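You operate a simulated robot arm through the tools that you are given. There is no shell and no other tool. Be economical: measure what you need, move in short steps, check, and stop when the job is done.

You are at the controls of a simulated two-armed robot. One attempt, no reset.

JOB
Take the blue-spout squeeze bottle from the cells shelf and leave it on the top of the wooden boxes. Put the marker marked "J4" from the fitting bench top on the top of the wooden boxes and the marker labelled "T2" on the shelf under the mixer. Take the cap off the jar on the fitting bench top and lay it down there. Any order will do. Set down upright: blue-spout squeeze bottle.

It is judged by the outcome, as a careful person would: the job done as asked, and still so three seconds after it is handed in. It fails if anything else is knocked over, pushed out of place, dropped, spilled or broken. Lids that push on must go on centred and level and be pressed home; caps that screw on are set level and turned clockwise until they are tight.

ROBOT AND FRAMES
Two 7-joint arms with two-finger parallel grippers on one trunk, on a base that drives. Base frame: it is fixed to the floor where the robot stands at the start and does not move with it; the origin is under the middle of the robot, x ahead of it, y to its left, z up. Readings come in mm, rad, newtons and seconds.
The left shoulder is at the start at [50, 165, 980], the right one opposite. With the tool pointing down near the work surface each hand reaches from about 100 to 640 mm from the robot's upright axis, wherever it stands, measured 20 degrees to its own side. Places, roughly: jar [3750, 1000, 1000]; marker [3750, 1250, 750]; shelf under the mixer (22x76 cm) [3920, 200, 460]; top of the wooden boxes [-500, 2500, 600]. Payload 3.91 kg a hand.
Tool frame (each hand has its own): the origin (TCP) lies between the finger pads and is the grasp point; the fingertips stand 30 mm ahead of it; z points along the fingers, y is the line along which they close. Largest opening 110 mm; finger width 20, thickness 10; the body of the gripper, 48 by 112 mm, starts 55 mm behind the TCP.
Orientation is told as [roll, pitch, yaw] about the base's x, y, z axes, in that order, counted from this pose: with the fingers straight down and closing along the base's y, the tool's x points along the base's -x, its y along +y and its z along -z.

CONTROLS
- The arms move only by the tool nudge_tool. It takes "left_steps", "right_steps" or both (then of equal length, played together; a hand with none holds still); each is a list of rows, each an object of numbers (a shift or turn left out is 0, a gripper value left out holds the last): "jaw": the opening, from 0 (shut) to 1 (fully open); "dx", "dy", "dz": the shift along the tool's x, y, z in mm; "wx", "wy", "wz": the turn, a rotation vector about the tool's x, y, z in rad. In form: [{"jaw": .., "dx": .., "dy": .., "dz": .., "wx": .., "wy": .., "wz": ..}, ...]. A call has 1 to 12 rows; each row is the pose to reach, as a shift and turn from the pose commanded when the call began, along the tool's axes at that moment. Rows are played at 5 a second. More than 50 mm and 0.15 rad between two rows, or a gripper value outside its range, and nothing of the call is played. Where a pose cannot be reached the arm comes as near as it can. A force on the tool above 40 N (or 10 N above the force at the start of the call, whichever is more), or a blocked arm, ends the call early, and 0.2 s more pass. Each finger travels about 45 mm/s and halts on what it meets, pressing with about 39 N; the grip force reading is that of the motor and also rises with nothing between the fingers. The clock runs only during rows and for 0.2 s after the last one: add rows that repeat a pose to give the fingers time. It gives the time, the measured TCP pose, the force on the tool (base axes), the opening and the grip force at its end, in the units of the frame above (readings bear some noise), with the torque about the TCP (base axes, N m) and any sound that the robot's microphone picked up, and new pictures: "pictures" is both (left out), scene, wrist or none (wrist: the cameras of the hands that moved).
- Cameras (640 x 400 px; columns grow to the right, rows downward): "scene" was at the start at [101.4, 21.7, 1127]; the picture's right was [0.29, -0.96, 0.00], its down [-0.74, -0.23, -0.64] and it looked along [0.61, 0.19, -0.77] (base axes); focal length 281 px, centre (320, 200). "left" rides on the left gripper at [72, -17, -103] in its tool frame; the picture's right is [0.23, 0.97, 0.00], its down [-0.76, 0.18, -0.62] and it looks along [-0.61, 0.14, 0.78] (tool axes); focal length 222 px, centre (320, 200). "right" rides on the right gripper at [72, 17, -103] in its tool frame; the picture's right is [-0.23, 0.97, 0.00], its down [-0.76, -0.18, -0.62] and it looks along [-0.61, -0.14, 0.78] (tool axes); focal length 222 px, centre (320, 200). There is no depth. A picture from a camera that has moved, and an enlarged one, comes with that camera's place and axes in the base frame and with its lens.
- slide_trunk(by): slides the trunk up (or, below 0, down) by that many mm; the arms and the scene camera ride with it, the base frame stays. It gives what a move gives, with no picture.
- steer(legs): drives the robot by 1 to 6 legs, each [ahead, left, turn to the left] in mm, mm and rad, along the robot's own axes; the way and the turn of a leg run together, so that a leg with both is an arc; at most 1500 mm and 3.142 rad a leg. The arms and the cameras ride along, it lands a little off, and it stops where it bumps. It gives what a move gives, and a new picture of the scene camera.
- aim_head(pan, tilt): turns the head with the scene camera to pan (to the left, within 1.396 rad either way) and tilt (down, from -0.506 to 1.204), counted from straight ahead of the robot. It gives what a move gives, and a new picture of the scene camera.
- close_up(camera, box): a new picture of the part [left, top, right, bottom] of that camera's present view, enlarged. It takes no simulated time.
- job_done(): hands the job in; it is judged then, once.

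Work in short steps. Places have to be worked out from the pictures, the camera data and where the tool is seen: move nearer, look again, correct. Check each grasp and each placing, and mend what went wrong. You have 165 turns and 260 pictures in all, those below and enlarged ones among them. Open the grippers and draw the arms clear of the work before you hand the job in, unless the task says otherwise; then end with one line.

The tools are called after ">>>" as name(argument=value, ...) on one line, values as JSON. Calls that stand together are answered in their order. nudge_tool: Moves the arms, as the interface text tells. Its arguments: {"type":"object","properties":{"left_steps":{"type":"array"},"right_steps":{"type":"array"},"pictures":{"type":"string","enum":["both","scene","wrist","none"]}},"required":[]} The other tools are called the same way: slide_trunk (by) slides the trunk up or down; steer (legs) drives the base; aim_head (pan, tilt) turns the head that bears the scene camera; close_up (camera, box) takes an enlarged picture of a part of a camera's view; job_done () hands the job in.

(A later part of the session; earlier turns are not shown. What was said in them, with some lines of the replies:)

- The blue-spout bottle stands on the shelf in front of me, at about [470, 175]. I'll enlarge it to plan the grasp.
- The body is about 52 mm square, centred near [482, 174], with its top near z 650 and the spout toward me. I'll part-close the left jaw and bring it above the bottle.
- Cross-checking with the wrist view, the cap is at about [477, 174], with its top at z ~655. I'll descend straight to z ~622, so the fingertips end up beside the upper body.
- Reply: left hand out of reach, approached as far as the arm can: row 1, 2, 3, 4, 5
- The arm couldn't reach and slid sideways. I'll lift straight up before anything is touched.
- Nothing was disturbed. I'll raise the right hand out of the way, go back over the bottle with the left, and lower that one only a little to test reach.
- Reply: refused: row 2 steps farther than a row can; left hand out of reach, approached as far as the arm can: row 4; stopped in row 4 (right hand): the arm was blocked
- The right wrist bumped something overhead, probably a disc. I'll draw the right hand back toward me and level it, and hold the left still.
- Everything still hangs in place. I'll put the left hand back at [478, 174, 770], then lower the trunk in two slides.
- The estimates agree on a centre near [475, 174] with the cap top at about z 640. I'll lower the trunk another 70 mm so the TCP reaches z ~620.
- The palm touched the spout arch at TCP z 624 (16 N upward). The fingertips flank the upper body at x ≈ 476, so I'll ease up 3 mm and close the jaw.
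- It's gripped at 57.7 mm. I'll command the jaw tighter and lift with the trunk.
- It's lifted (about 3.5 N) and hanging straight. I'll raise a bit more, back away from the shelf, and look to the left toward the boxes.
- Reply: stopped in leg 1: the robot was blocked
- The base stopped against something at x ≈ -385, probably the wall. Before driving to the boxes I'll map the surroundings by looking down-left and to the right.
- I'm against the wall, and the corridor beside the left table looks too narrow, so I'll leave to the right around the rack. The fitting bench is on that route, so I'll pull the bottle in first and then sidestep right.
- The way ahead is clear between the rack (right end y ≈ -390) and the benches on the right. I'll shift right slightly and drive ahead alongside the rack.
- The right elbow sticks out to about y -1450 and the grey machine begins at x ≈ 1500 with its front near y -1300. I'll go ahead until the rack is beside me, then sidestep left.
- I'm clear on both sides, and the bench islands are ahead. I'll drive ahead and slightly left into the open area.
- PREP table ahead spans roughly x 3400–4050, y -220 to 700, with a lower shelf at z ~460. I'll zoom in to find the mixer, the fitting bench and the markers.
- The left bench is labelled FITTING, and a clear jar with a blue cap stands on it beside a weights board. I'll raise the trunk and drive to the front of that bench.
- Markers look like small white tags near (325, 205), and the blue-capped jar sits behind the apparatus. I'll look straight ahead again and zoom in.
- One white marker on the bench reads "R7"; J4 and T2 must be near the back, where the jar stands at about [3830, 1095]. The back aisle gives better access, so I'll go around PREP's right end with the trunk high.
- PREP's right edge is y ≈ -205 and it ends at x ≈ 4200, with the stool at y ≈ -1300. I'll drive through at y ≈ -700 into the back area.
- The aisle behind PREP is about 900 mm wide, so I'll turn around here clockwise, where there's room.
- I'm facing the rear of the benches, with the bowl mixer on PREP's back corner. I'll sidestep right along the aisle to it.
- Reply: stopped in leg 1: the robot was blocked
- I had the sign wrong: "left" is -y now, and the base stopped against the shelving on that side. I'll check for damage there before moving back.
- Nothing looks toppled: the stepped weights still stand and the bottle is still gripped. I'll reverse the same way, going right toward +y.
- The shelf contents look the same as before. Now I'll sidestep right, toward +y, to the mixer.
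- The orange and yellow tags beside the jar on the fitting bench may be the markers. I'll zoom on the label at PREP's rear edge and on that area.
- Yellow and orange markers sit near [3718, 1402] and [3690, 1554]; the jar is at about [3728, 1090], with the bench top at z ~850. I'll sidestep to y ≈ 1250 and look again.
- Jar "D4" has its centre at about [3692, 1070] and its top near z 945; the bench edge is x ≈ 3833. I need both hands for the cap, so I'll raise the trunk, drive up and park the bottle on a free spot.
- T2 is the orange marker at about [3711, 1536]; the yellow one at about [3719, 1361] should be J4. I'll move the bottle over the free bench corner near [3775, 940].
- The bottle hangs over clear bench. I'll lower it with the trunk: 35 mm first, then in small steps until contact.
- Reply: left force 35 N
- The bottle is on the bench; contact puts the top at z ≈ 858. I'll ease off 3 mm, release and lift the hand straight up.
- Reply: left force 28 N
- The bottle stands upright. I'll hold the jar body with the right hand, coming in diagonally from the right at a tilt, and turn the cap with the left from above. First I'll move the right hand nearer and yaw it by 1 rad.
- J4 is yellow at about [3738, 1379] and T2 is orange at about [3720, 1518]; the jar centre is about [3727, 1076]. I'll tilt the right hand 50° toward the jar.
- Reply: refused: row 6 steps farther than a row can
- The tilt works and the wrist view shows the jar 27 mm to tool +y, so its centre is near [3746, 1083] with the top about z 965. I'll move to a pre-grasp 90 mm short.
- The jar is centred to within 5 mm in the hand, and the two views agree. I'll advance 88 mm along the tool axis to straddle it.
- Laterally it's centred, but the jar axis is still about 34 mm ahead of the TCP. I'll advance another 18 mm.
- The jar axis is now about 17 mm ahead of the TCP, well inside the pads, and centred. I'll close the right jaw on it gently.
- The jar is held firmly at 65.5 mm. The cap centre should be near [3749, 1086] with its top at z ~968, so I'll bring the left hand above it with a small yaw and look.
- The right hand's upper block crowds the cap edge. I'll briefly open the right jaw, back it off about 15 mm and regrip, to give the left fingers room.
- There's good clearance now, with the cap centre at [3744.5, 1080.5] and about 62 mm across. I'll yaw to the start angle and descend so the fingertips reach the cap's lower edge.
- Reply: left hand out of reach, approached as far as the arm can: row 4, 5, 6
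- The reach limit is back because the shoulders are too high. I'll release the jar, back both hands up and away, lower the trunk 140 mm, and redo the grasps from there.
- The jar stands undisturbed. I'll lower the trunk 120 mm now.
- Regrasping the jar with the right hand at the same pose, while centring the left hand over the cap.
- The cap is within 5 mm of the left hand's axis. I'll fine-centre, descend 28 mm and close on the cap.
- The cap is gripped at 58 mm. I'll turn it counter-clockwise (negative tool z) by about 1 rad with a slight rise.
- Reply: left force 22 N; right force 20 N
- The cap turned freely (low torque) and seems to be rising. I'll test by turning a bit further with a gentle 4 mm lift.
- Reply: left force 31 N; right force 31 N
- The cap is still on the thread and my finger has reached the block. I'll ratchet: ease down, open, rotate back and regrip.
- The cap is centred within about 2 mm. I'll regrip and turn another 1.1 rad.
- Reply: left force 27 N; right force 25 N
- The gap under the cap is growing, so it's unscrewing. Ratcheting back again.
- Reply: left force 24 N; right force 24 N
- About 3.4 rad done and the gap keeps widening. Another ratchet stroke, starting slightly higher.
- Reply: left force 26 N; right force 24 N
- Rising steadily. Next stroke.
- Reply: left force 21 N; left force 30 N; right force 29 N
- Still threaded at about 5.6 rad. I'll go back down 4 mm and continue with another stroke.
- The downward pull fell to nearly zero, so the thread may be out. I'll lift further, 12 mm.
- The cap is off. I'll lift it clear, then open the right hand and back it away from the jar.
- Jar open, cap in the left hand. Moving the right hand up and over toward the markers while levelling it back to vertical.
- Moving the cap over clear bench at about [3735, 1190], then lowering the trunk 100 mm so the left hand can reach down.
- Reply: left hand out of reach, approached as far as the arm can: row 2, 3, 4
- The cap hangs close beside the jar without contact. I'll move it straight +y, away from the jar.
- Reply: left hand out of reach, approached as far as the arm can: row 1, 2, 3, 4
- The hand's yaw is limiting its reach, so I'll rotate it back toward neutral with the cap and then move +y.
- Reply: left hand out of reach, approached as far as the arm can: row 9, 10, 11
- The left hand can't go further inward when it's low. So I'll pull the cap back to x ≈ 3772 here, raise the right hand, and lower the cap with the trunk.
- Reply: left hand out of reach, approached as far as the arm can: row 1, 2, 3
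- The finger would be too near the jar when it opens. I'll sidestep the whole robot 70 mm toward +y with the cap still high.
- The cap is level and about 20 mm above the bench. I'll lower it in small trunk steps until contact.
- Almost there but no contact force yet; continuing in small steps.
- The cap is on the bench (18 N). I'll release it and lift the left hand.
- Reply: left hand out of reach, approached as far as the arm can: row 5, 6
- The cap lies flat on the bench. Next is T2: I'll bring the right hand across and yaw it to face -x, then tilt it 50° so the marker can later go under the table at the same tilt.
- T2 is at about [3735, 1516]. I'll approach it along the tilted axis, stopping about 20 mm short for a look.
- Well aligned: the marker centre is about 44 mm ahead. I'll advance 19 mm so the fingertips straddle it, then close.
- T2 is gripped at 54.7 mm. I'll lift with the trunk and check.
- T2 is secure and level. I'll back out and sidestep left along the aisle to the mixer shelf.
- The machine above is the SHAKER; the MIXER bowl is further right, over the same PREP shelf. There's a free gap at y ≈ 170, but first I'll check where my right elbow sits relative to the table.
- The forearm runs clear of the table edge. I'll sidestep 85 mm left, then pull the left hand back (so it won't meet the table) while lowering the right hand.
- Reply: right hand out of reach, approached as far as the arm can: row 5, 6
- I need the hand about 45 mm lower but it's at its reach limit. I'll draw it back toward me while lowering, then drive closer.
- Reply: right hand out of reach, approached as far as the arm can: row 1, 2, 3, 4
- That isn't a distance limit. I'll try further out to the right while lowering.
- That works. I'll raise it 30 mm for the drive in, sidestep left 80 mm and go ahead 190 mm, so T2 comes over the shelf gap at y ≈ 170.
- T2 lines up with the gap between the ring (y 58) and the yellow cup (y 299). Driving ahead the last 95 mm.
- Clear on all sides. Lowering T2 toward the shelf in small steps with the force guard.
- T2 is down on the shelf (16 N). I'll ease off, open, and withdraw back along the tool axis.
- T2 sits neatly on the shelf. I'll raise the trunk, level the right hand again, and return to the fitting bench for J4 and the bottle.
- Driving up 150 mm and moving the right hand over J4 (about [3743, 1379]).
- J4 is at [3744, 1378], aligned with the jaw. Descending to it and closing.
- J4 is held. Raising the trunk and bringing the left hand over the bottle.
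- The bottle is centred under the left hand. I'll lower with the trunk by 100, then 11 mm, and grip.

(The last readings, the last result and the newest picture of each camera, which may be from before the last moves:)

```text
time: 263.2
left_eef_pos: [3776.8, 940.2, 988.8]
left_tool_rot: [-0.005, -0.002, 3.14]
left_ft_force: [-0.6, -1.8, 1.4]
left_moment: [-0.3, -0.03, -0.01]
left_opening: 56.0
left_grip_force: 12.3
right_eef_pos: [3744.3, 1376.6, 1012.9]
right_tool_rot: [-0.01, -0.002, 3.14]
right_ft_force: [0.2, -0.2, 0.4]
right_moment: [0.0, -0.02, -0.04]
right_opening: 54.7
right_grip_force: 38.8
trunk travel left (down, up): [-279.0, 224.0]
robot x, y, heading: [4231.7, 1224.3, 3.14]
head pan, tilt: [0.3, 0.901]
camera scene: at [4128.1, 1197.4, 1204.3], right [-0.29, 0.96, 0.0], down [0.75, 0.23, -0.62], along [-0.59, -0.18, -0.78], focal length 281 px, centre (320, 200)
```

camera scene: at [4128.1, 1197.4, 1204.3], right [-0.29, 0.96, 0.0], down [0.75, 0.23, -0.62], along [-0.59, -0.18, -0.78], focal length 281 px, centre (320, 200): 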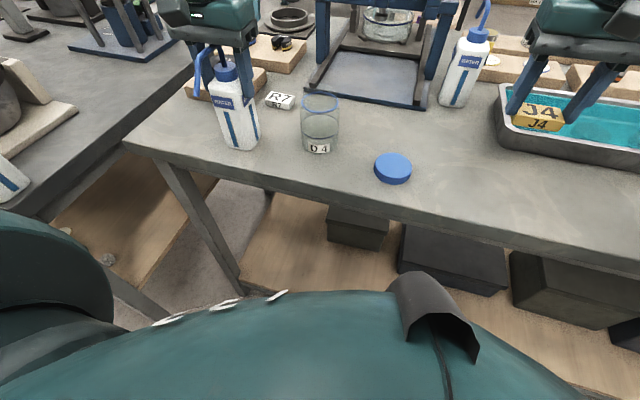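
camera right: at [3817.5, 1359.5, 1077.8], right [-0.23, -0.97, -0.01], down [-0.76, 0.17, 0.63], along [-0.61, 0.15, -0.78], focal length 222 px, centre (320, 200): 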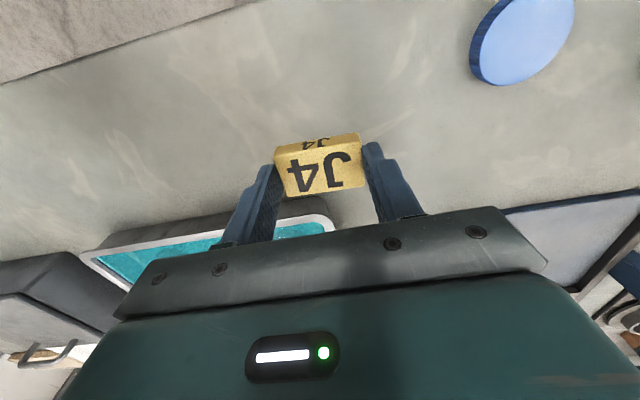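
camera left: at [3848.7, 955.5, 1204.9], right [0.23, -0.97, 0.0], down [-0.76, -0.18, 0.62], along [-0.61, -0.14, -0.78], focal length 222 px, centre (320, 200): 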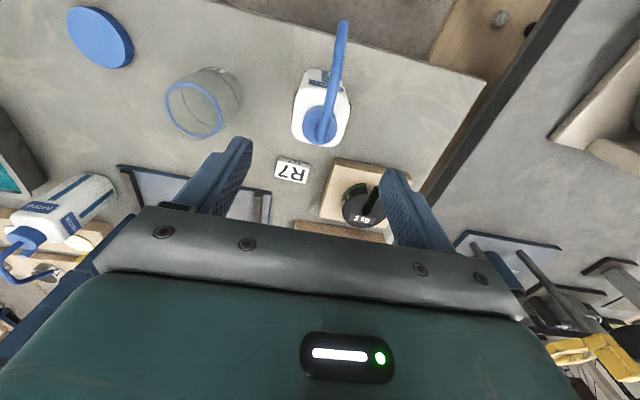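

The bottle is gripped at 56 mm, and J4 is in the right hand. I'll lift, back out, and sidestep +y around the left end of the fitting bench, looking as I go.

>>> slide_trunk(by=120)

>>> steer(legs=[[-410, 0, 0], [0, -900, 0]])

>>> aim_head(pan=-1.0, tilt=0.4)

```text
time: 264.8
left_eef_pos: [3777.3, 940.0, 1107.6]
left_tool_rot: [-0.005, -0.001, 3.142]
left_ft_force: [-0.3, 0.1, -2.9]
left_moment: [-0.02, 0.0, 0.0]
left_opening: 55.9
left_grip_force: 12.1
right_eef_pos: [3744.7, 1377.1, 1131.6]
right_tool_rot: [-0.011, -0.002, 3.14]
right_ft_force: [0.5, 0.6, -1.0]
right_moment: [0.02, 0.0, -0.02]
right_opening: 54.4
right_grip_force: 38.7
trunk travel left (down, up): [-399.0, 104.0]
robot x, y, heading: [4233.0, 1221.2, 3.135]
head pan, tilt: [0.3, 0.901]
```

```text
time: 271.6
left_eef_pos: [4185.0, 1839.7, 1106.7]
left_tool_rot: [-0.006, 0.0, -3.141]
left_ft_force: [0.1, 0.5, -2.2]
left_moment: [0.0, -0.02, -0.02]
left_opening: 56.1
left_grip_force: 11.9
right_eef_pos: [4151.9, 2277.8, 1132.8]
right_tool_rot: [-0.011, -0.002, 3.142]
right_ft_force: [0.1, 0.3, -0.3]
right_moment: [-0.03, 0.0, -0.01]
right_opening: 54.7
right_grip_force: 39.0
trunk travel left (down, up): [-399.0, 104.0]
robot x, y, heading: [4638.5, 2120.4, 3.141]
head pan, tilt: [0.3, 0.901]
camera scene: at [4535.9, 2097.7, 1324.3], right [-0.3, 0.96, 0.0], down [0.75, 0.23, -0.62], along [-0.59, -0.18, -0.78], focal length 281 px, centre (320, 200)
```

scene: 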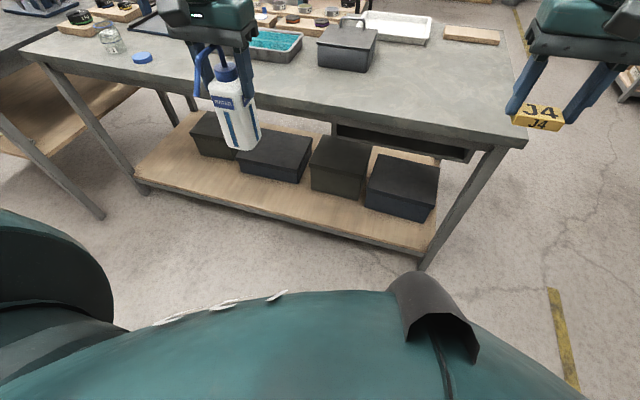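

```text
time: 273.1
left_eef_pos: [4184.3, 1838.9, 1107.8]
left_tool_rot: [-0.005, 0.001, -3.142]
left_ft_force: [0.0, -0.1, -2.9]
left_moment: [0.02, 0.02, -0.02]
left_opening: 56.0
left_grip_force: 12.3
right_eef_pos: [4151.7, 2276.9, 1132.9]
right_tool_rot: [-0.011, -0.001, 3.143]
right_ft_force: [0.0, -0.7, -0.2]
right_moment: [0.03, -0.02, -0.01]
right_opening: 54.5
right_grip_force: 38.9
trunk travel left (down, up): [-399.0, 104.0]
robot x, y, heading: [4643.7, 2123.5, 3.139]
head pan, tilt: [-1.0, 0.4]
camera scene: at [4557.9, 2197.7, 1367.3], right [0.84, 0.54, 0.0], down [0.21, -0.33, -0.92], along [-0.5, 0.78, -0.39], focal length 281 px, centre (320, 200)
```

scene: 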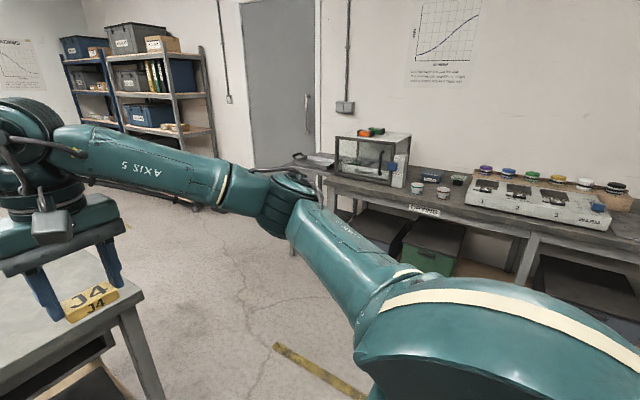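

The gap between the fitting bench (ends y ≈ 2380) and the drying bench (front y ≈ 3430) is about a metre. I'll sidestep to y ≈ 2900 and drive ahead through it.

>>> steer(legs=[[0, -775, 0], [900, 0, 0], [700, 0, 0]])

>>> aim_head(pan=0.0, tilt=0.35)

```text
time: 285.0
left_eef_pos: [2586.1, 2620.4, 1107.1]
left_tool_rot: [-0.005, 0.002, 3.135]
left_ft_force: [0.3, 0.9, -2.9]
left_moment: [-0.01, 0.01, -0.02]
left_opening: 55.8
left_grip_force: 11.8
right_eef_pos: [2556.8, 3059.0, 1132.4]
right_tool_rot: [-0.012, -0.002, 3.133]
right_ft_force: [0.1, 0.3, 0.1]
right_moment: [-0.01, -0.04, 0.0]
right_opening: 54.3
right_grip_force: 38.6
trunk travel left (down, up): [-399.0, 104.0]
robot x, y, heading: [3042.4, 2899.9, 3.131]
head pan, tilt: [-1.0, 0.4]
camera scene: at [2962.2, 2975.2, 1367.3], right [0.85, 0.53, 0.0], down [0.21, -0.33, -0.92], along [-0.49, 0.78, -0.39], focal length 281 px, centre (320, 200)
```

scene: 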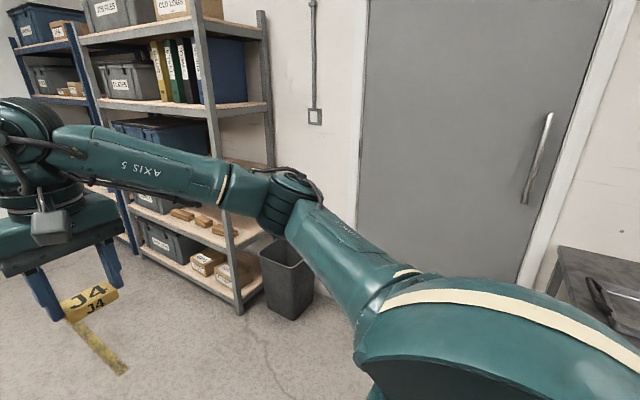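

```text
time: 286.3
left_eef_pos: [2585.8, 2620.1, 1107.9]
left_tool_rot: [-0.005, 0.001, 3.134]
left_ft_force: [0.3, 0.6, -3.2]
left_moment: [0.03, -0.04, -0.02]
left_opening: 56.0
left_grip_force: 12.2
right_eef_pos: [2557.5, 3058.5, 1132.6]
right_tool_rot: [-0.012, 0.0, 3.134]
right_ft_force: [-0.3, 0.2, -0.2]
right_moment: [0.03, 0.02, -0.02]
right_opening: 54.4
right_grip_force: 38.9
trunk travel left (down, up): [-399.0, 104.0]
robot x, y, heading: [3043.7, 2898.9, 3.133]
head pan, tilt: [0.0, 0.351]
camera scene: at [2918.8, 2897.7, 1371.8], right [0.01, 1.0, 0.0], down [0.34, 0.0, -0.94], along [-0.94, 0.01, -0.34], focal length 281 px, centre (320, 200)
```

scene: 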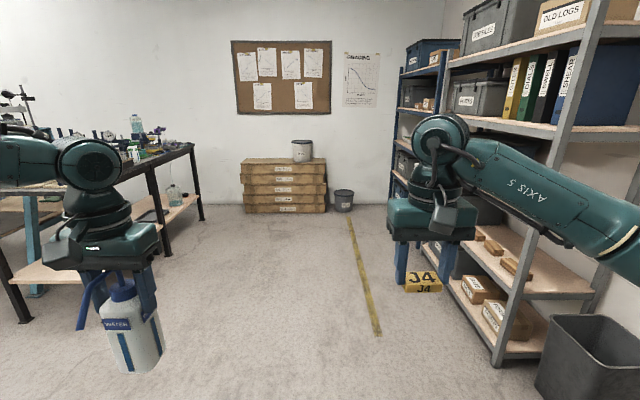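

The wooden boxes are straight ahead (front x ≈ -390, y ≈ 1890–2985) with a bucket near y 2675. I'll drive up to them at y ≈ 2300.

>>> steer(legs=[[1200, 600, 0.01], [1350, 0, 0]])

>>> aim_head(pan=0.0, tilt=0.65)

```text
time: 299.3
left_eef_pos: [47.5, 2007.2, 1108.3]
left_tool_rot: [-0.005, 0.002, -3.13]
left_ft_force: [-0.1, -0.1, -2.4]
left_moment: [0.03, 0.01, -0.01]
left_opening: 56.0
left_grip_force: 12.0
right_eef_pos: [9.1, 2445.3, 1132.5]
right_tool_rot: [-0.011, -0.003, -3.132]
right_ft_force: [0.3, 0.2, -0.1]
right_moment: [0.0, 0.03, -0.04]
right_opening: 54.8
right_grip_force: 38.9
trunk travel left (down, up): [-399.0, 104.0]
robot x, y, heading: [499.1, 2291.5, -3.131]
head pan, tilt: [0.0, 0.351]
camera scene: at [374.5, 2291.1, 1371.8], right [-0.01, 1.0, 0.0], down [0.34, 0.0, -0.94], along [-0.94, -0.01, -0.34], focal length 281 px, centre (320, 200)
```

scene: 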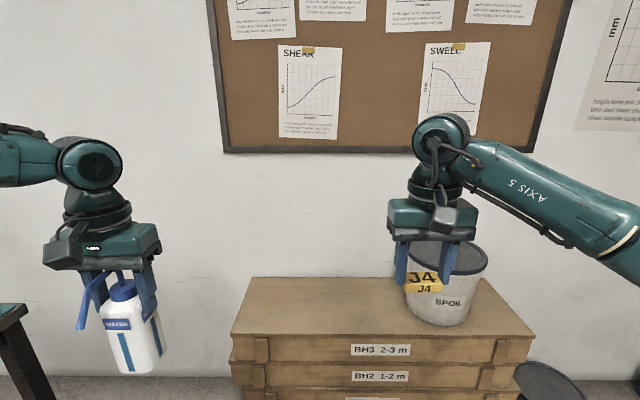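

```text
time: 300.1
left_eef_pos: [46.6, 2008.4, 1108.0]
left_tool_rot: [-0.006, -0.001, -3.13]
left_ft_force: [-1.0, 0.7, -2.4]
left_moment: [-0.04, -0.02, 0.03]
left_opening: 55.7
left_grip_force: 12.3
right_eef_pos: [11.2, 2446.4, 1132.3]
right_tool_rot: [-0.01, -0.002, -3.133]
right_ft_force: [0.5, 0.6, -0.5]
right_moment: [0.01, 0.0, 0.02]
right_opening: 54.4
right_grip_force: 38.7
trunk travel left (down, up): [-399.0, 104.0]
robot x, y, heading: [496.4, 2294.8, -3.135]
head pan, tilt: [0.0, 0.649]
camera scene: at [381.0, 2291.1, 1344.8], right [-0.01, 1.0, 0.0], down [0.6, 0.01, -0.8], along [-0.8, -0.01, -0.6], focal length 281 px, centre (320, 200)
```

scene: 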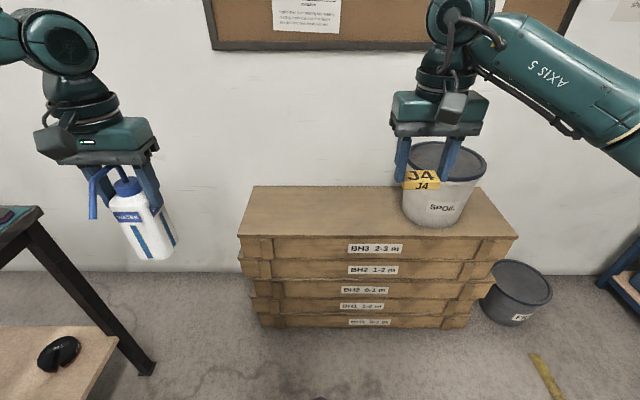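

The box top is at z ≈ 621, x -684…-358, y 1995…3005, with the bucket at y ≈ 2740. I'll line up at y ≈ 2370 and drive in so the bottle comes over about [-440, 2085].

>>> steer(legs=[[0, -75, 0], [480, 0, 0]])

>>> aim_head(pan=0.2, tilt=0.9)

```text
time: 303.6
left_eef_pos: [-427.8, 2079.1, 1108.1]
left_tool_rot: [-0.005, 0.002, -3.133]
left_ft_force: [0.1, 0.1, -2.6]
left_moment: [0.0, 0.01, 0.02]
left_opening: 55.9
left_grip_force: 12.2
right_eef_pos: [-465.9, 2515.8, 1132.7]
right_tool_rot: [-0.011, -0.002, -3.134]
right_ft_force: [-0.2, -0.2, -0.4]
right_moment: [0.0, -0.03, -0.01]
right_opening: 54.7
right_grip_force: 39.5
trunk travel left (down, up): [-399.0, 104.0]
robot x, y, heading: [23.1, 2364.7, -3.135]
head pan, tilt: [0.0, 0.649]
camera scene: at [-94.7, 2362.1, 1344.7], right [-0.01, 1.0, 0.0], down [0.61, 0.01, -0.8], along [-0.8, -0.01, -0.61], focal length 281 px, centre (320, 200)
```

scene: 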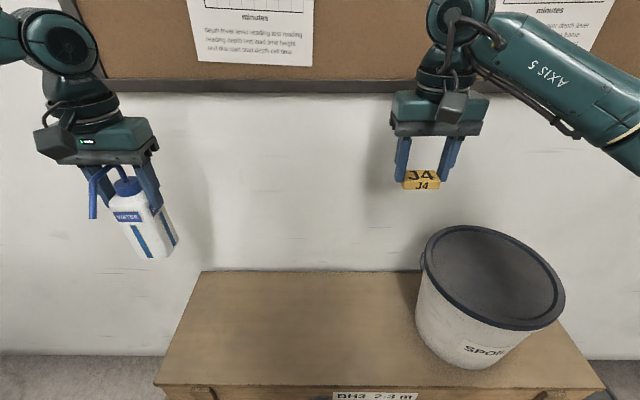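

```text
time: 304.4
left_eef_pos: [-428.8, 2078.5, 1107.8]
left_tool_rot: [-0.006, 0.002, -3.131]
left_ft_force: [-0.1, 0.2, -3.2]
left_moment: [-0.03, -0.02, -0.01]
left_opening: 56.0
left_grip_force: 11.8
right_eef_pos: [-465.2, 2516.7, 1133.6]
right_tool_rot: [-0.01, -0.003, -3.132]
right_ft_force: [-0.2, 0.6, 0.1]
right_moment: [0.03, -0.03, 0.03]
right_opening: 54.4
right_grip_force: 38.4
trunk travel left (down, up): [-399.0, 104.0]
robot x, y, heading: [24.5, 2361.2, -3.127]
head pan, tilt: [0.201, 0.901]
camera scene: at [-81.3, 2347.2, 1324.3], right [-0.21, 0.98, 0.0], down [0.77, 0.16, -0.62], along [-0.61, -0.13, -0.78], focal length 281 px, centre (320, 200)
```

scene: 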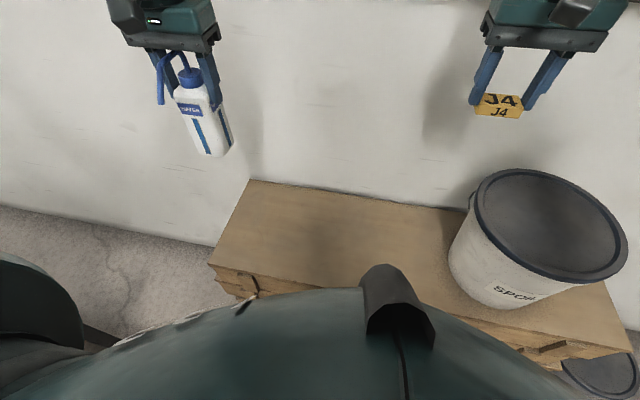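

The bottle is over the box top, about 100 mm from its left edge and 80 mm from the front. To keep the right forearm above the bucket rim, I'll lower the left arm itself 130 mm and shift the right hand inward, then use the trunk.

>>> nudge_tool(left_steps=[{"dz": 35, "dx": -4}, {"dz": 70, "dx": -8}, {"dz": 105, "dx": -12}, {"dz": 130, "dx": -12}, {"dz": 130, "dx": -12}], right_steps=[{"dy": 20}, {"dy": 40}, {"dy": 60}, {"dy": 60}, {"dy": 60}], pictures="none")

>>> slide_trunk(by=-180)

>>> close_up(camera="scene", box=[0, 0, 640, 400])

>>> close_up(camera="left", box=[0, 0, 640, 400])

```text
time: 305.6
left_eef_pos: [-440.2, 2080.2, 978.0]
left_tool_rot: [-0.007, 0.001, -3.133]
left_ft_force: [0.4, -0.2, -2.3]
left_moment: [-0.04, 0.02, 0.03]
left_opening: 56.1
left_grip_force: 12.2
right_eef_pos: [-463.9, 2456.0, 1132.1]
right_tool_rot: [-0.011, -0.003, -3.133]
right_ft_force: [0.6, -0.4, 0.4]
right_moment: [-0.03, -0.02, 0.01]
right_opening: 54.6
right_grip_force: 38.3
trunk travel left (down, up): [-399.0, 104.0]
robot x, y, heading: [24.2, 2364.9, -3.13]
head pan, tilt: [0.201, 0.901]
```

```text
time: 307.6
left_eef_pos: [-440.1, 2080.2, 797.8]
left_tool_rot: [-0.005, 0.0, -3.132]
left_ft_force: [-0.5, -0.1, -2.5]
left_moment: [-0.01, 0.0, -0.02]
left_opening: 55.8
left_grip_force: 11.5
right_eef_pos: [-464.6, 2457.0, 951.7]
right_tool_rot: [-0.01, -0.003, -3.133]
right_ft_force: [0.6, 0.3, -0.1]
right_moment: [0.01, -0.01, 0.03]
right_opening: 54.8
right_grip_force: 39.0
trunk travel left (down, up): [-219.0, 284.0]
robot x, y, heading: [20.5, 2362.7, -3.13]
head pan, tilt: [0.201, 0.901]
```

```text
1.00 times, centred on (320, 200) of scene
camera zoom: at [-81.1, 2347.2, 1144.3], right [-0.21, 0.98, 0.0], down [0.77, 0.16, -0.62], along [-0.61, -0.13, -0.78], focal length 281 px, centre (320, 200)
```

zoom: 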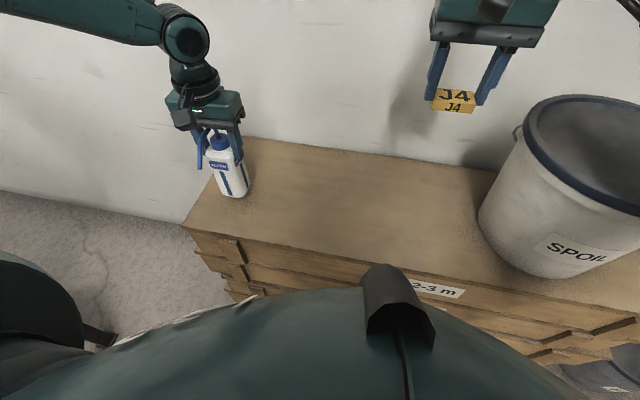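

```text
1.00 times, centred on (320, 200) of left
camera zoom: at [-367.9, 2096.6, 901.3], right [0.24, -0.97, -0.01], down [-0.76, -0.19, 0.62], along [-0.61, -0.14, -0.78], focal length 222 px, centre (320, 200)
```

zoom: 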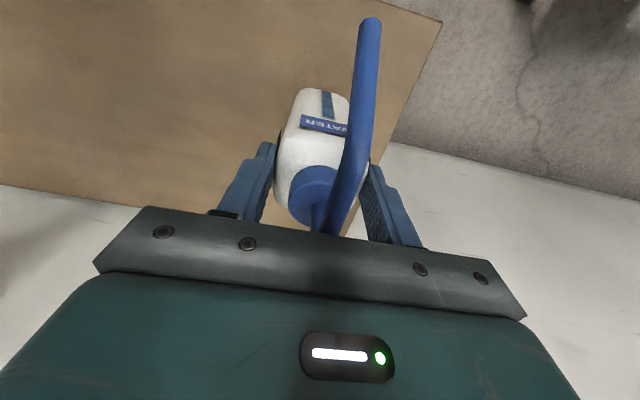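

About 50 mm to go. Lowering the trunk 40 mm, then in small steps.

>>> slide_trunk(by=-40)

>>> slide_trunk(by=-5)

>>> slide_trunk(by=-4)

>>> close_up(camera="scene", box=[130, 60, 370, 210])

```text
time: 308.4
left_eef_pos: [-441.8, 2080.6, 763.9]
left_tool_rot: [-0.003, -0.012, -3.132]
left_ft_force: [-0.2, -5.3, 39.3]
left_moment: [-0.61, -0.56, 0.08]
left_opening: 55.8
left_grip_force: 12.5
right_eef_pos: [-462.9, 2455.8, 914.0]
right_tool_rot: [-0.01, -0.004, -3.133]
right_ft_force: [0.1, 0.1, 0.1]
right_moment: [-0.03, 0.01, -0.01]
right_opening: 54.7
right_grip_force: 39.1
trunk travel left (down, up): [-179.0, 324.0]
robot x, y, heading: [21.0, 2364.2, -3.132]
head pan, tilt: [0.201, 0.901]
```

```text
time: 308.7
left_eef_pos: [-442.2, 2080.9, 763.6]
left_tool_rot: [-0.005, -0.013, -3.133]
left_ft_force: [4.0, 0.1, 17.5]
left_moment: [-0.54, -0.54, 0.15]
left_opening: 56.1
left_grip_force: 12.0
right_eef_pos: [-462.2, 2457.2, 911.4]
right_tool_rot: [-0.009, -0.005, -3.133]
right_ft_force: [0.2, -0.5, -0.4]
right_moment: [-0.02, -0.02, -0.04]
right_opening: 54.5
right_grip_force: 39.4
trunk travel left (down, up): [-178.0, 325.0]
robot x, y, heading: [24.0, 2362.4, -3.132]
head pan, tilt: [0.201, 0.901]
stopped: the force on the tool passed its limit (the readings are from after the stop); the commanded pose is now the measured one
```

```text
time: 309.2
left_eef_pos: [-443.4, 2080.5, 763.8]
left_tool_rot: [-0.004, -0.022, -3.133]
left_ft_force: [4.3, -0.8, 16.0]
left_moment: [-0.5, -0.46, 0.19]
left_opening: 55.9
left_grip_force: 11.9
right_eef_pos: [-463.5, 2456.4, 908.1]
right_tool_rot: [-0.009, -0.003, -3.131]
right_ft_force: [-0.5, 0.9, -0.9]
right_moment: [-0.03, 0.0, -0.05]
right_opening: 54.4
right_grip_force: 38.8
trunk travel left (down, up): [-175.0, 328.0]
robot x, y, heading: [21.4, 2365.0, -3.134]
head pan, tilt: [0.201, 0.901]
stopped: the force on the tool passed its limit (the readings are from after the stop); the commanded pose is now the measured one
```

```text
2.67 times, centred on (250, 135) of scene
camera zoom: at [-79.6, 2347.7, 1100.4], right [-0.21, 0.98, 0.0], down [0.77, 0.16, -0.62], along [-0.61, -0.13, -0.78], focal length 748 px, centre (507, 373)
```

zoom: 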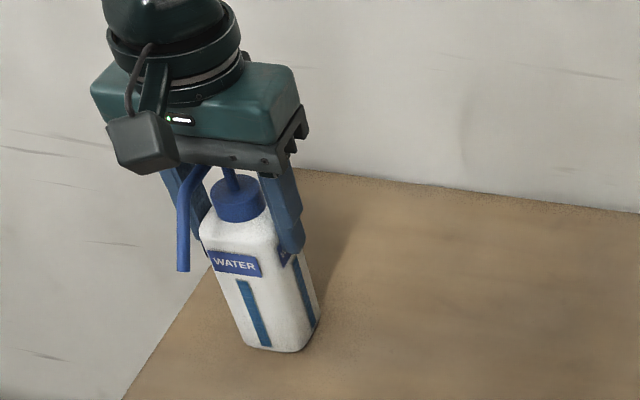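

The bottle is on the box top (surface z ≈ 637). I'll ease up slightly, release, and rise straight up.

>>> nudge_tool(left_steps=[{"dz": -2}, {"dz": -2, "jaw": 0.55}, {"dz": -2, "jaw": 0.65}, {"dz": -2, "jaw": 0.8}, {"dz": -2, "jaw": 0.8}], pictures="none")

>>> slide_trunk(by=100)

>>> close_up(camera="scene", box=[100, 60, 420, 260])

```text
time: 310.4
left_eef_pos: [-444.3, 2079.7, 763.8]
left_tool_rot: [-0.005, -0.019, -3.132]
left_ft_force: [1.5, 1.5, 9.0]
left_moment: [-0.1, 0.0, 0.01]
left_opening: 87.9
left_grip_force: 0.1
right_eef_pos: [-463.8, 2456.2, 908.8]
right_tool_rot: [-0.008, -0.003, -3.132]
right_ft_force: [-0.8, -0.3, 0.0]
right_moment: [-0.02, 0.0, 0.02]
right_opening: 54.7
right_grip_force: 39.1
trunk travel left (down, up): [-175.0, 328.0]
robot x, y, heading: [25.2, 2364.5, -3.135]
head pan, tilt: [0.201, 0.901]
```

```text
time: 311.7
left_eef_pos: [-444.1, 2080.7, 864.0]
left_tool_rot: [-0.006, -0.015, -3.132]
left_ft_force: [0.3, -0.8, 0.5]
left_moment: [-0.02, 0.03, -0.02]
left_opening: 87.9
left_grip_force: 0.0
right_eef_pos: [-463.5, 2456.1, 1008.4]
right_tool_rot: [-0.01, -0.001, -3.133]
right_ft_force: [-0.3, -0.2, -1.2]
right_moment: [0.01, -0.02, 0.0]
right_opening: 54.5
right_grip_force: 39.3
trunk travel left (down, up): [-275.0, 228.0]
robot x, y, heading: [22.0, 2362.4, -3.13]
head pan, tilt: [0.201, 0.901]
```

```text
2.00 times, centred on (260, 160) of scene
camera zoom: at [-81.1, 2347.0, 1200.4], right [-0.21, 0.98, 0.0], down [0.77, 0.16, -0.62], along [-0.61, -0.13, -0.78], focal length 561 px, centre (440, 280)
```

zoom: 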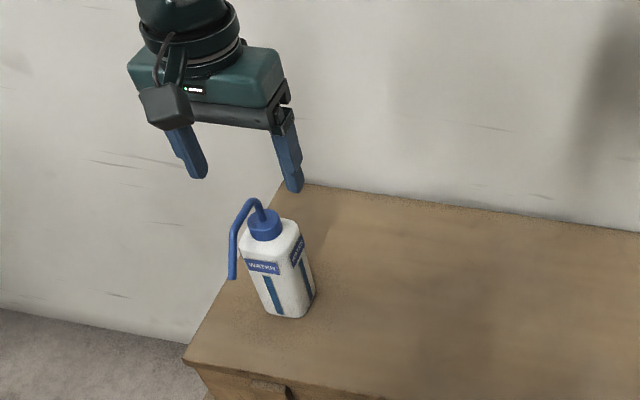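

The bottle stands upright on the boxes. For J4, I'll raise up, pull the left hand back, sidestep left 200 mm, and swing the right hand outward so it can reach low enough.

>>> slide_trunk(by=60)

>>> nudge_tool(left_steps=[{"dx": 40}, {"dx": 80}, {"dx": 120}, {"dx": 150}], pictures="none")

>>> steer(legs=[[0, 200, 0]])

>>> nudge_tool(right_steps=[{"dy": -40}, {"dy": -80, "dz": 20}, {"dy": -120, "dz": 40}, {"dy": -137, "dz": 75}, {"dy": -137, "dz": 110}, {"dy": -137, "dz": 145}, {"dy": -137, "dz": 180}, {"dy": -137, "dz": 200}], pictures="scene")

```text
time: 312.7
left_eef_pos: [-445.0, 2081.6, 922.9]
left_tool_rot: [-0.003, -0.015, -3.132]
left_ft_force: [0.3, -0.5, 0.2]
left_moment: [0.01, 0.02, 0.01]
left_opening: 88.1
left_grip_force: 0.1
right_eef_pos: [-464.2, 2455.8, 1068.3]
right_tool_rot: [-0.011, -0.002, -3.134]
right_ft_force: [-0.4, 0.4, -0.9]
right_moment: [0.0, 0.0, -0.02]
right_opening: 54.5
right_grip_force: 38.7
trunk travel left (down, up): [-335.0, 168.0]
robot x, y, heading: [24.7, 2363.1, -3.135]
head pan, tilt: [0.201, 0.901]
```

```text
time: 313.7
left_eef_pos: [-292.9, 2081.2, 922.0]
left_tool_rot: [-0.005, -0.018, -3.133]
left_ft_force: [-0.5, 0.0, 0.7]
left_moment: [-0.03, 0.03, 0.01]
left_opening: 88.0
left_grip_force: 0.0
right_eef_pos: [-464.5, 2455.6, 1068.4]
right_tool_rot: [-0.01, -0.003, -3.134]
right_ft_force: [0.1, 0.9, -1.0]
right_moment: [-0.02, 0.01, 0.01]
right_opening: 54.7
right_grip_force: 38.8
trunk travel left (down, up): [-335.0, 168.0]
robot x, y, heading: [24.2, 2367.2, -3.131]
head pan, tilt: [0.201, 0.901]
```

```text
time: 315.3
left_eef_pos: [-291.7, 1883.3, 920.7]
left_tool_rot: [-0.005, -0.018, -3.134]
left_ft_force: [-0.4, 0.8, 0.0]
left_moment: [-0.01, -0.01, -0.01]
left_opening: 88.0
left_grip_force: 0.1
right_eef_pos: [-462.7, 2258.6, 1068.4]
right_tool_rot: [-0.011, -0.002, -3.134]
right_ft_force: [-0.4, -0.1, -0.6]
right_moment: [0.03, 0.02, -0.01]
right_opening: 54.6
right_grip_force: 39.4
trunk travel left (down, up): [-335.0, 168.0]
robot x, y, heading: [24.1, 2166.9, -3.134]
head pan, tilt: [0.201, 0.901]
camera scene: at [-79.4, 2148.7, 1260.5], right [-0.21, 0.98, 0.0], down [0.77, 0.16, -0.62], along [-0.61, -0.13, -0.78], focal length 281 px, centre (320, 200)
```

scene: 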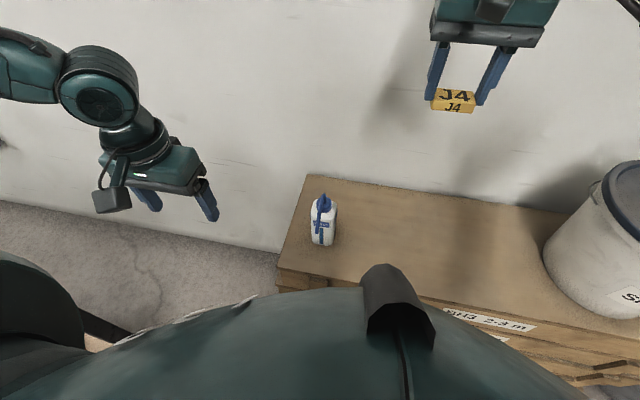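

```text
time: 317.1
left_eef_pos: [-292.6, 1884.0, 920.5]
left_tool_rot: [-0.007, -0.015, -3.132]
left_ft_force: [-0.3, 0.6, -0.3]
left_moment: [-0.02, 0.01, 0.02]
left_opening: 88.0
left_grip_force: 0.0
right_eef_pos: [-464.2, 2397.8, 869.7]
right_tool_rot: [-0.009, -0.004, -3.133]
right_ft_force: [-0.1, 0.4, 0.1]
right_moment: [-0.01, -0.05, -0.01]
right_opening: 54.5
right_grip_force: 39.2
trunk travel left (down, up): [-335.0, 168.0]
robot x, y, heading: [26.5, 2169.1, -3.132]
head pan, tilt: [0.201, 0.901]
camera scene: at [-79.4, 2149.3, 1260.5], right [-0.21, 0.98, 0.0], down [0.77, 0.16, -0.62], along [-0.61, -0.13, -0.78], focal length 281 px, centre (320, 200)
```

scene: 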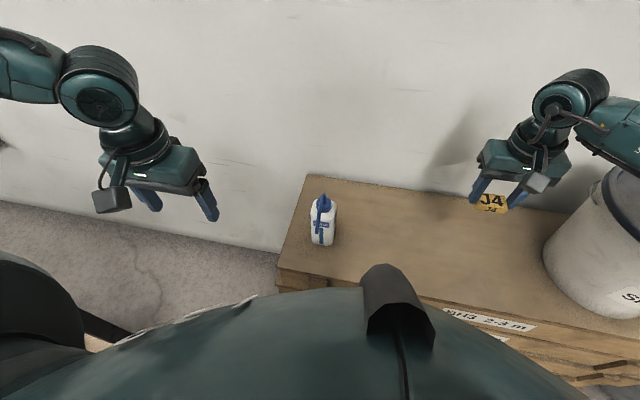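

The bucket rim is near z 880 below my forearm, so I'll gain clearance: sidestep left another 115 mm, reach further out, and lower the arm more while keeping the shoulder higher.

>>> steer(legs=[[0, 115, 0]])

>>> nudge_tool(right_steps=[{"dy": -30, "dz": 10}, {"dy": -55, "dz": 35}, {"dy": -55, "dz": 65}, {"dy": -55, "dz": 95}, {"dy": -55, "dz": 95}], pictures="scene")

>>> aim_head(pan=-0.7, tilt=0.75)

```text
time: 318.3
left_eef_pos: [-291.5, 1767.5, 919.5]
left_tool_rot: [-0.006, -0.015, -3.132]
left_ft_force: [0.1, 0.2, 0.4]
left_moment: [0.0, -0.04, -0.02]
left_opening: 88.1
left_grip_force: 0.0
right_eef_pos: [-463.0, 2281.4, 870.6]
right_tool_rot: [-0.01, -0.001, -3.132]
right_ft_force: [0.5, -0.9, 0.1]
right_moment: [0.01, 0.01, 0.01]
right_opening: 54.8
right_grip_force: 39.1
trunk travel left (down, up): [-335.0, 168.0]
robot x, y, heading: [28.0, 2051.5, -3.132]
head pan, tilt: [0.201, 0.901]
camera scene: at [-78.5, 2033.6, 1260.5], right [-0.21, 0.98, 0.0], down [0.77, 0.16, -0.62], along [-0.61, -0.13, -0.78], focal length 281 px, centre (320, 200)
```

scene: 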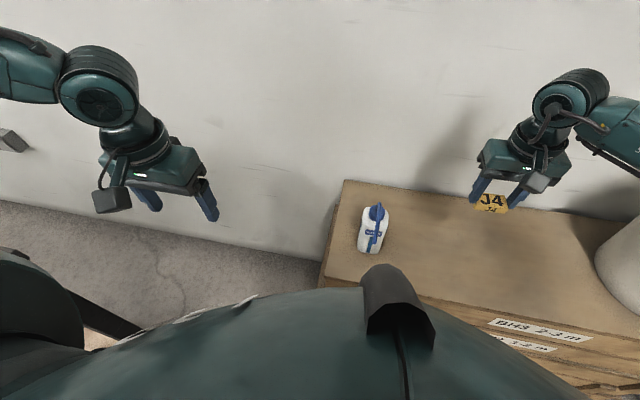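

```text
time: 319.5
left_eef_pos: [-291.9, 1768.3, 920.7]
left_tool_rot: [-0.005, -0.015, -3.134]
left_ft_force: [0.0, -0.1, -0.4]
left_moment: [-0.01, 0.03, 0.01]
left_opening: 88.0
left_grip_force: 0.1
right_eef_pos: [-461.8, 2337.9, 775.3]
right_tool_rot: [-0.011, -0.005, -3.132]
right_ft_force: [0.3, 0.1, -0.1]
right_moment: [0.02, 0.02, 0.01]
right_opening: 54.5
right_grip_force: 38.7
trunk travel left (down, up): [-335.0, 168.0]
robot x, y, heading: [25.0, 2050.3, -3.131]
head pan, tilt: [0.201, 0.901]
camera scene: at [-78.4, 2034.3, 1260.5], right [-0.21, 0.98, 0.0], down [0.77, 0.16, -0.62], along [-0.61, -0.13, -0.78], focal length 281 px, centre (320, 200)
```

scene: 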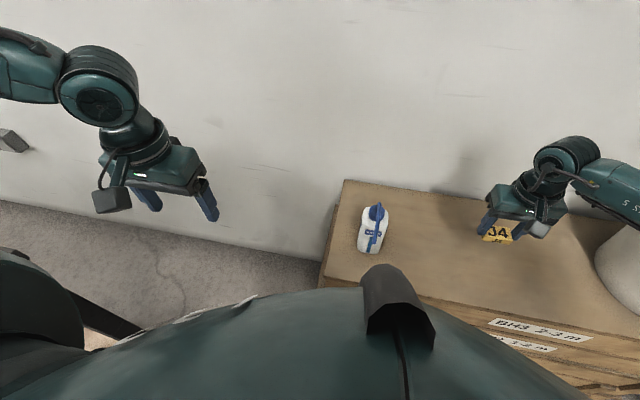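

```text
time: 320.7
left_eef_pos: [-290.8, 1768.7, 921.7]
left_tool_rot: [-0.005, -0.016, -3.134]
left_ft_force: [-0.5, 0.4, 0.0]
left_moment: [0.03, 0.01, 0.0]
left_opening: 88.0
left_grip_force: 0.1
right_eef_pos: [-462.2, 2337.8, 773.4]
right_tool_rot: [-0.008, -0.003, -3.133]
right_ft_force: [-0.5, -0.1, -0.6]
right_moment: [0.0, 0.03, 0.02]
right_opening: 54.7
right_grip_force: 39.2
trunk travel left (down, up): [-335.0, 168.0]
robot x, y, heading: [26.7, 2050.0, -3.133]
head pan, tilt: [-0.7, 0.75]
camera scene: at [-68.5, 2102.8, 1272.4], right [0.64, 0.77, 0.0], down [0.53, -0.43, -0.73], along [-0.56, 0.47, -0.68], focal length 281 px, centre (320, 200)
```

scene: 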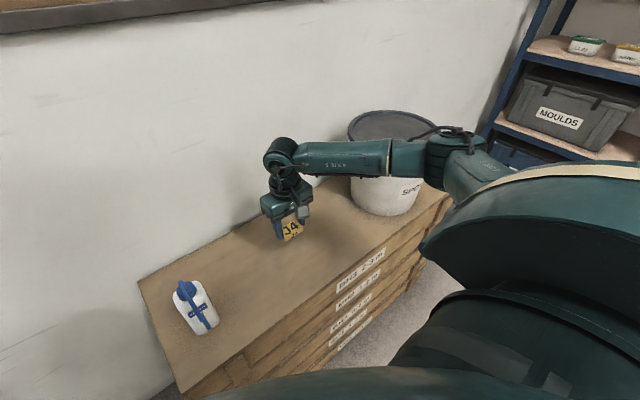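

The forearm passes in front of the bucket, clear of it. Lowering J4 with the trunk: 90 mm, then small steps.

>>> slide_trunk(by=-60)

>>> slide_trunk(by=-30)

>>> close_up(camera="scene", box=[160, 60, 480, 260])

```text
time: 321.7
left_eef_pos: [-292.5, 1769.4, 861.1]
left_tool_rot: [-0.006, -0.018, -3.134]
left_ft_force: [-0.4, 0.3, -0.3]
left_moment: [0.0, 0.01, 0.01]
left_opening: 87.9
left_grip_force: 0.1
right_eef_pos: [-461.3, 2337.5, 715.1]
right_tool_rot: [-0.01, -0.003, -3.134]
right_ft_force: [-0.2, -0.4, 0.0]
right_moment: [0.01, 0.04, 0.0]
right_opening: 54.9
right_grip_force: 39.0
trunk travel left (down, up): [-275.0, 228.0]
robot x, y, heading: [25.1, 2048.6, -3.136]
head pan, tilt: [-0.7, 0.75]
```

```text
time: 322.4
left_eef_pos: [-291.4, 1769.3, 831.3]
left_tool_rot: [-0.006, -0.016, -3.132]
left_ft_force: [0.6, 0.0, 0.3]
left_moment: [0.02, 0.0, -0.01]
left_opening: 88.0
left_grip_force: 0.0
right_eef_pos: [-462.4, 2336.5, 684.6]
right_tool_rot: [-0.01, -0.004, -3.132]
right_ft_force: [0.7, 0.3, -0.5]
right_moment: [-0.01, 0.01, 0.01]
right_opening: 54.5
right_grip_force: 39.5
trunk travel left (down, up): [-245.0, 258.0]
robot x, y, heading: [25.1, 2051.6, -3.136]
head pan, tilt: [-0.7, 0.75]
```

```text
2.00 times, centred on (320, 160) of scene
camera zoom: at [-68.3, 2102.9, 1182.4], right [0.64, 0.77, 0.0], down [0.53, -0.44, -0.73], along [-0.56, 0.47, -0.68], focal length 561 px, centre (320, 280)
```

zoom: 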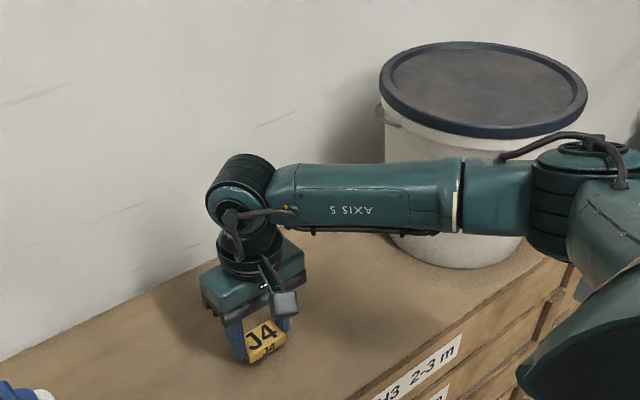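

Close to the surface and clear of the bucket. Small final steps.

>>> slide_trunk(by=-7)

>>> slide_trunk(by=-4)

>>> slide_trunk(by=-3)

```text
time: 323.0
left_eef_pos: [-291.8, 1769.7, 824.4]
left_tool_rot: [-0.004, -0.017, -3.133]
left_ft_force: [-0.3, 0.0, -0.1]
left_moment: [0.0, -0.01, 0.01]
left_opening: 88.2
left_grip_force: 0.0
right_eef_pos: [-462.7, 2337.1, 677.4]
right_tool_rot: [-0.008, -0.002, -3.133]
right_ft_force: [0.2, 0.7, 3.0]
right_moment: [-0.04, 0.01, 0.04]
right_opening: 54.8
right_grip_force: 39.1
trunk travel left (down, up): [-238.0, 265.0]
robot x, y, heading: [25.5, 2050.5, -3.132]
head pan, tilt: [-0.7, 0.75]
```

```text
time: 323.5
left_eef_pos: [-290.7, 1767.4, 822.2]
left_tool_rot: [-0.006, -0.02, -3.135]
left_ft_force: [-0.3, -0.2, 0.5]
left_moment: [0.03, -0.03, -0.01]
left_opening: 88.2
left_grip_force: 0.1
right_eef_pos: [-462.5, 2337.4, 677.5]
right_tool_rot: [-0.009, -0.01, -3.136]
right_ft_force: [3.9, 3.1, 25.8]
right_moment: [-0.16, -0.26, 0.0]
right_opening: 54.5
right_grip_force: 39.0
trunk travel left (down, up): [-234.0, 269.0]
robot x, y, heading: [28.8, 2049.9, -3.135]
head pan, tilt: [-0.7, 0.75]
```

```text
time: 324.1
left_eef_pos: [-290.0, 1767.5, 818.1]
left_tool_rot: [-0.007, -0.02, -3.132]
left_ft_force: [0.7, -0.3, 0.2]
left_moment: [0.02, 0.01, 0.02]
left_opening: 88.0
left_grip_force: 0.2
right_eef_pos: [-464.1, 2338.1, 675.7]
right_tool_rot: [-0.011, -0.012, -3.134]
right_ft_force: [3.1, 3.3, 33.7]
right_moment: [0.06, -0.06, 0.01]
right_opening: 54.7
right_grip_force: 39.0
trunk travel left (down, up): [-231.0, 272.0]
robot x, y, heading: [25.2, 2048.8, -3.133]
head pan, tilt: [-0.7, 0.75]
```

J4 is on the box top. Easing off, releasing and rising.

>>> nudge_tool(right_steps=[{"dz": -4}, {"dz": -4, "jaw": 0.6}, {"dz": -4, "jaw": 0.7}, {"dz": -4, "jaw": 0.75}, {"dz": -4, "jaw": 0.75}], pictures="none")

>>> slide_trunk(by=150)

>>> steer(legs=[[-500, 0, 0]])

>>> aim_head(pan=-0.1, tilt=0.55)

>>> close_up(camera="scene", box=[220, 100, 460, 250])

```text
time: 325.3
left_eef_pos: [-291.1, 1769.3, 817.7]
left_tool_rot: [-0.006, -0.016, -3.132]
left_ft_force: [0.2, 0.5, 0.3]
left_moment: [0.05, 0.04, 0.01]
left_opening: 88.1
left_grip_force: 0.0
right_eef_pos: [-462.6, 2338.2, 674.3]
right_tool_rot: [-0.007, -0.001, -3.134]
right_ft_force: [-0.1, -0.7, 0.8]
right_moment: [0.02, 0.02, -0.02]
right_opening: 82.7
right_grip_force: 0.1
trunk travel left (down, up): [-231.0, 272.0]
robot x, y, heading: [26.9, 2053.4, -3.131]
head pan, tilt: [-0.7, 0.75]
```

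```text
time: 327.0
left_eef_pos: [-290.9, 1767.5, 966.9]
left_tool_rot: [-0.005, -0.017, -3.133]
left_ft_force: [-0.2, -0.8, 0.3]
left_moment: [0.01, -0.01, 0.01]
left_opening: 87.9
left_grip_force: 0.0
right_eef_pos: [-462.4, 2337.8, 825.2]
right_tool_rot: [-0.009, -0.001, -3.134]
right_ft_force: [-0.2, 0.6, -0.6]
right_moment: [0.03, -0.01, 0.01]
right_opening: 82.5
right_grip_force: 0.1
trunk travel left (down, up): [-381.0, 122.0]
robot x, y, heading: [24.6, 2049.9, -3.134]
head pan, tilt: [-0.7, 0.75]
```

```text
time: 329.9
left_eef_pos: [204.5, 1772.7, 967.4]
left_tool_rot: [-0.006, -0.019, -3.137]
left_ft_force: [0.7, -0.3, 0.1]
left_moment: [0.01, -0.04, 0.0]
left_opening: 87.9
left_grip_force: 0.1
right_eef_pos: [35.5, 2343.6, 825.4]
right_tool_rot: [-0.009, -0.005, -3.135]
right_ft_force: [-0.1, 0.4, 0.3]
right_moment: [0.02, 0.03, -0.01]
right_opening: 82.4
right_grip_force: 0.0
trunk travel left (down, up): [-381.0, 122.0]
robot x, y, heading: [522.5, 2055.3, -3.136]
head pan, tilt: [-0.7, 0.75]
camera scene: at [429.0, 2106.4, 1318.4], right [0.64, 0.77, 0.0], down [0.52, -0.44, -0.73], along [-0.56, 0.47, -0.68], focal length 281 px, centre (320, 200)
```

scene: 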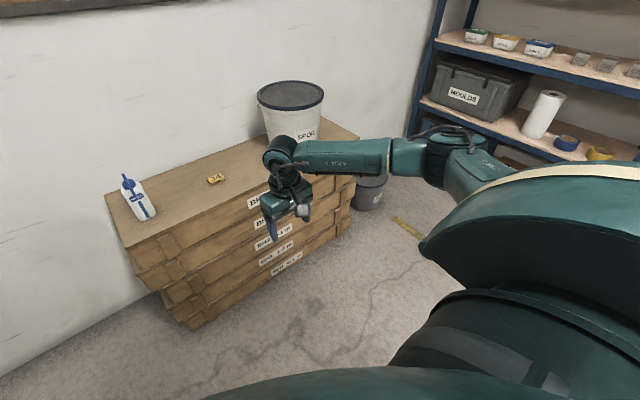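

```text
time: 330.9
left_eef_pos: [205.4, 1773.4, 967.2]
left_tool_rot: [-0.005, -0.015, -3.137]
left_ft_force: [0.5, 0.4, 0.5]
left_moment: [-0.01, 0.01, 0.0]
left_opening: 87.9
left_grip_force: 0.1
right_eef_pos: [34.3, 2343.3, 824.2]
right_tool_rot: [-0.008, -0.002, -3.134]
right_ft_force: [-0.3, 0.3, -0.5]
right_moment: [0.01, -0.02, 0.02]
right_opening: 82.3
right_grip_force: 0.1
trunk travel left (down, up): [-381.0, 122.0]
robot x, y, heading: [520.7, 2054.9, -3.132]
head pan, tilt: [-0.099, 0.55]
camera scene: at [402.9, 2061.8, 1335.7], right [0.1, 1.0, 0.0], down [0.52, -0.05, -0.85], along [-0.85, 0.08, -0.52], focal length 281 px, centre (320, 200)
```

scene: 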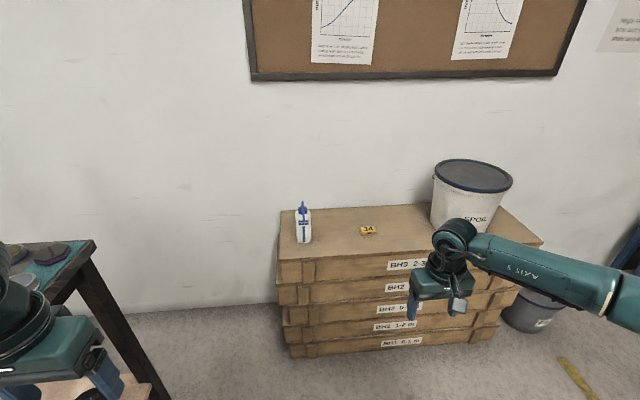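

```text
2.67 times, centred on (340, 175) of scene
camera zoom: at [402.9, 2061.8, 1335.7], right [0.1, 1.0, 0.0], down [0.52, -0.05, -0.85], along [-0.85, 0.08, -0.52], focal length 748 px, centre (267, 267)
```

zoom: 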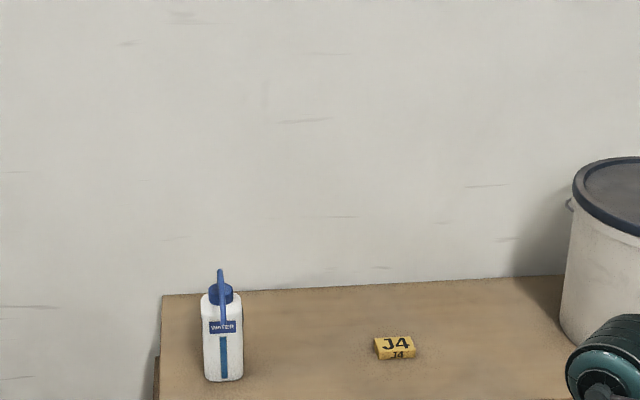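

The bottle stands upright on the boxes with J4 beside it, T2 is on the shelf and the cap lies on the fitting bench. Both grippers are open and clear, so I'm handing it in.

>>> job_done()

```text
The job is handed in.
```

I handed the job in with all four parts done: the blue-spout bottle is upright on the wooden boxes with J4 beside it, T2 is on the shelf under the mixer, and the jar's cap is off and lying on the fitting bench top. On the way I bumped the wall by the cells shelf, nudged something overhead there with the right wrist, and backed into the shelving past the PREP table; I saw nothing fallen or moved in the pictures I took of those spots.
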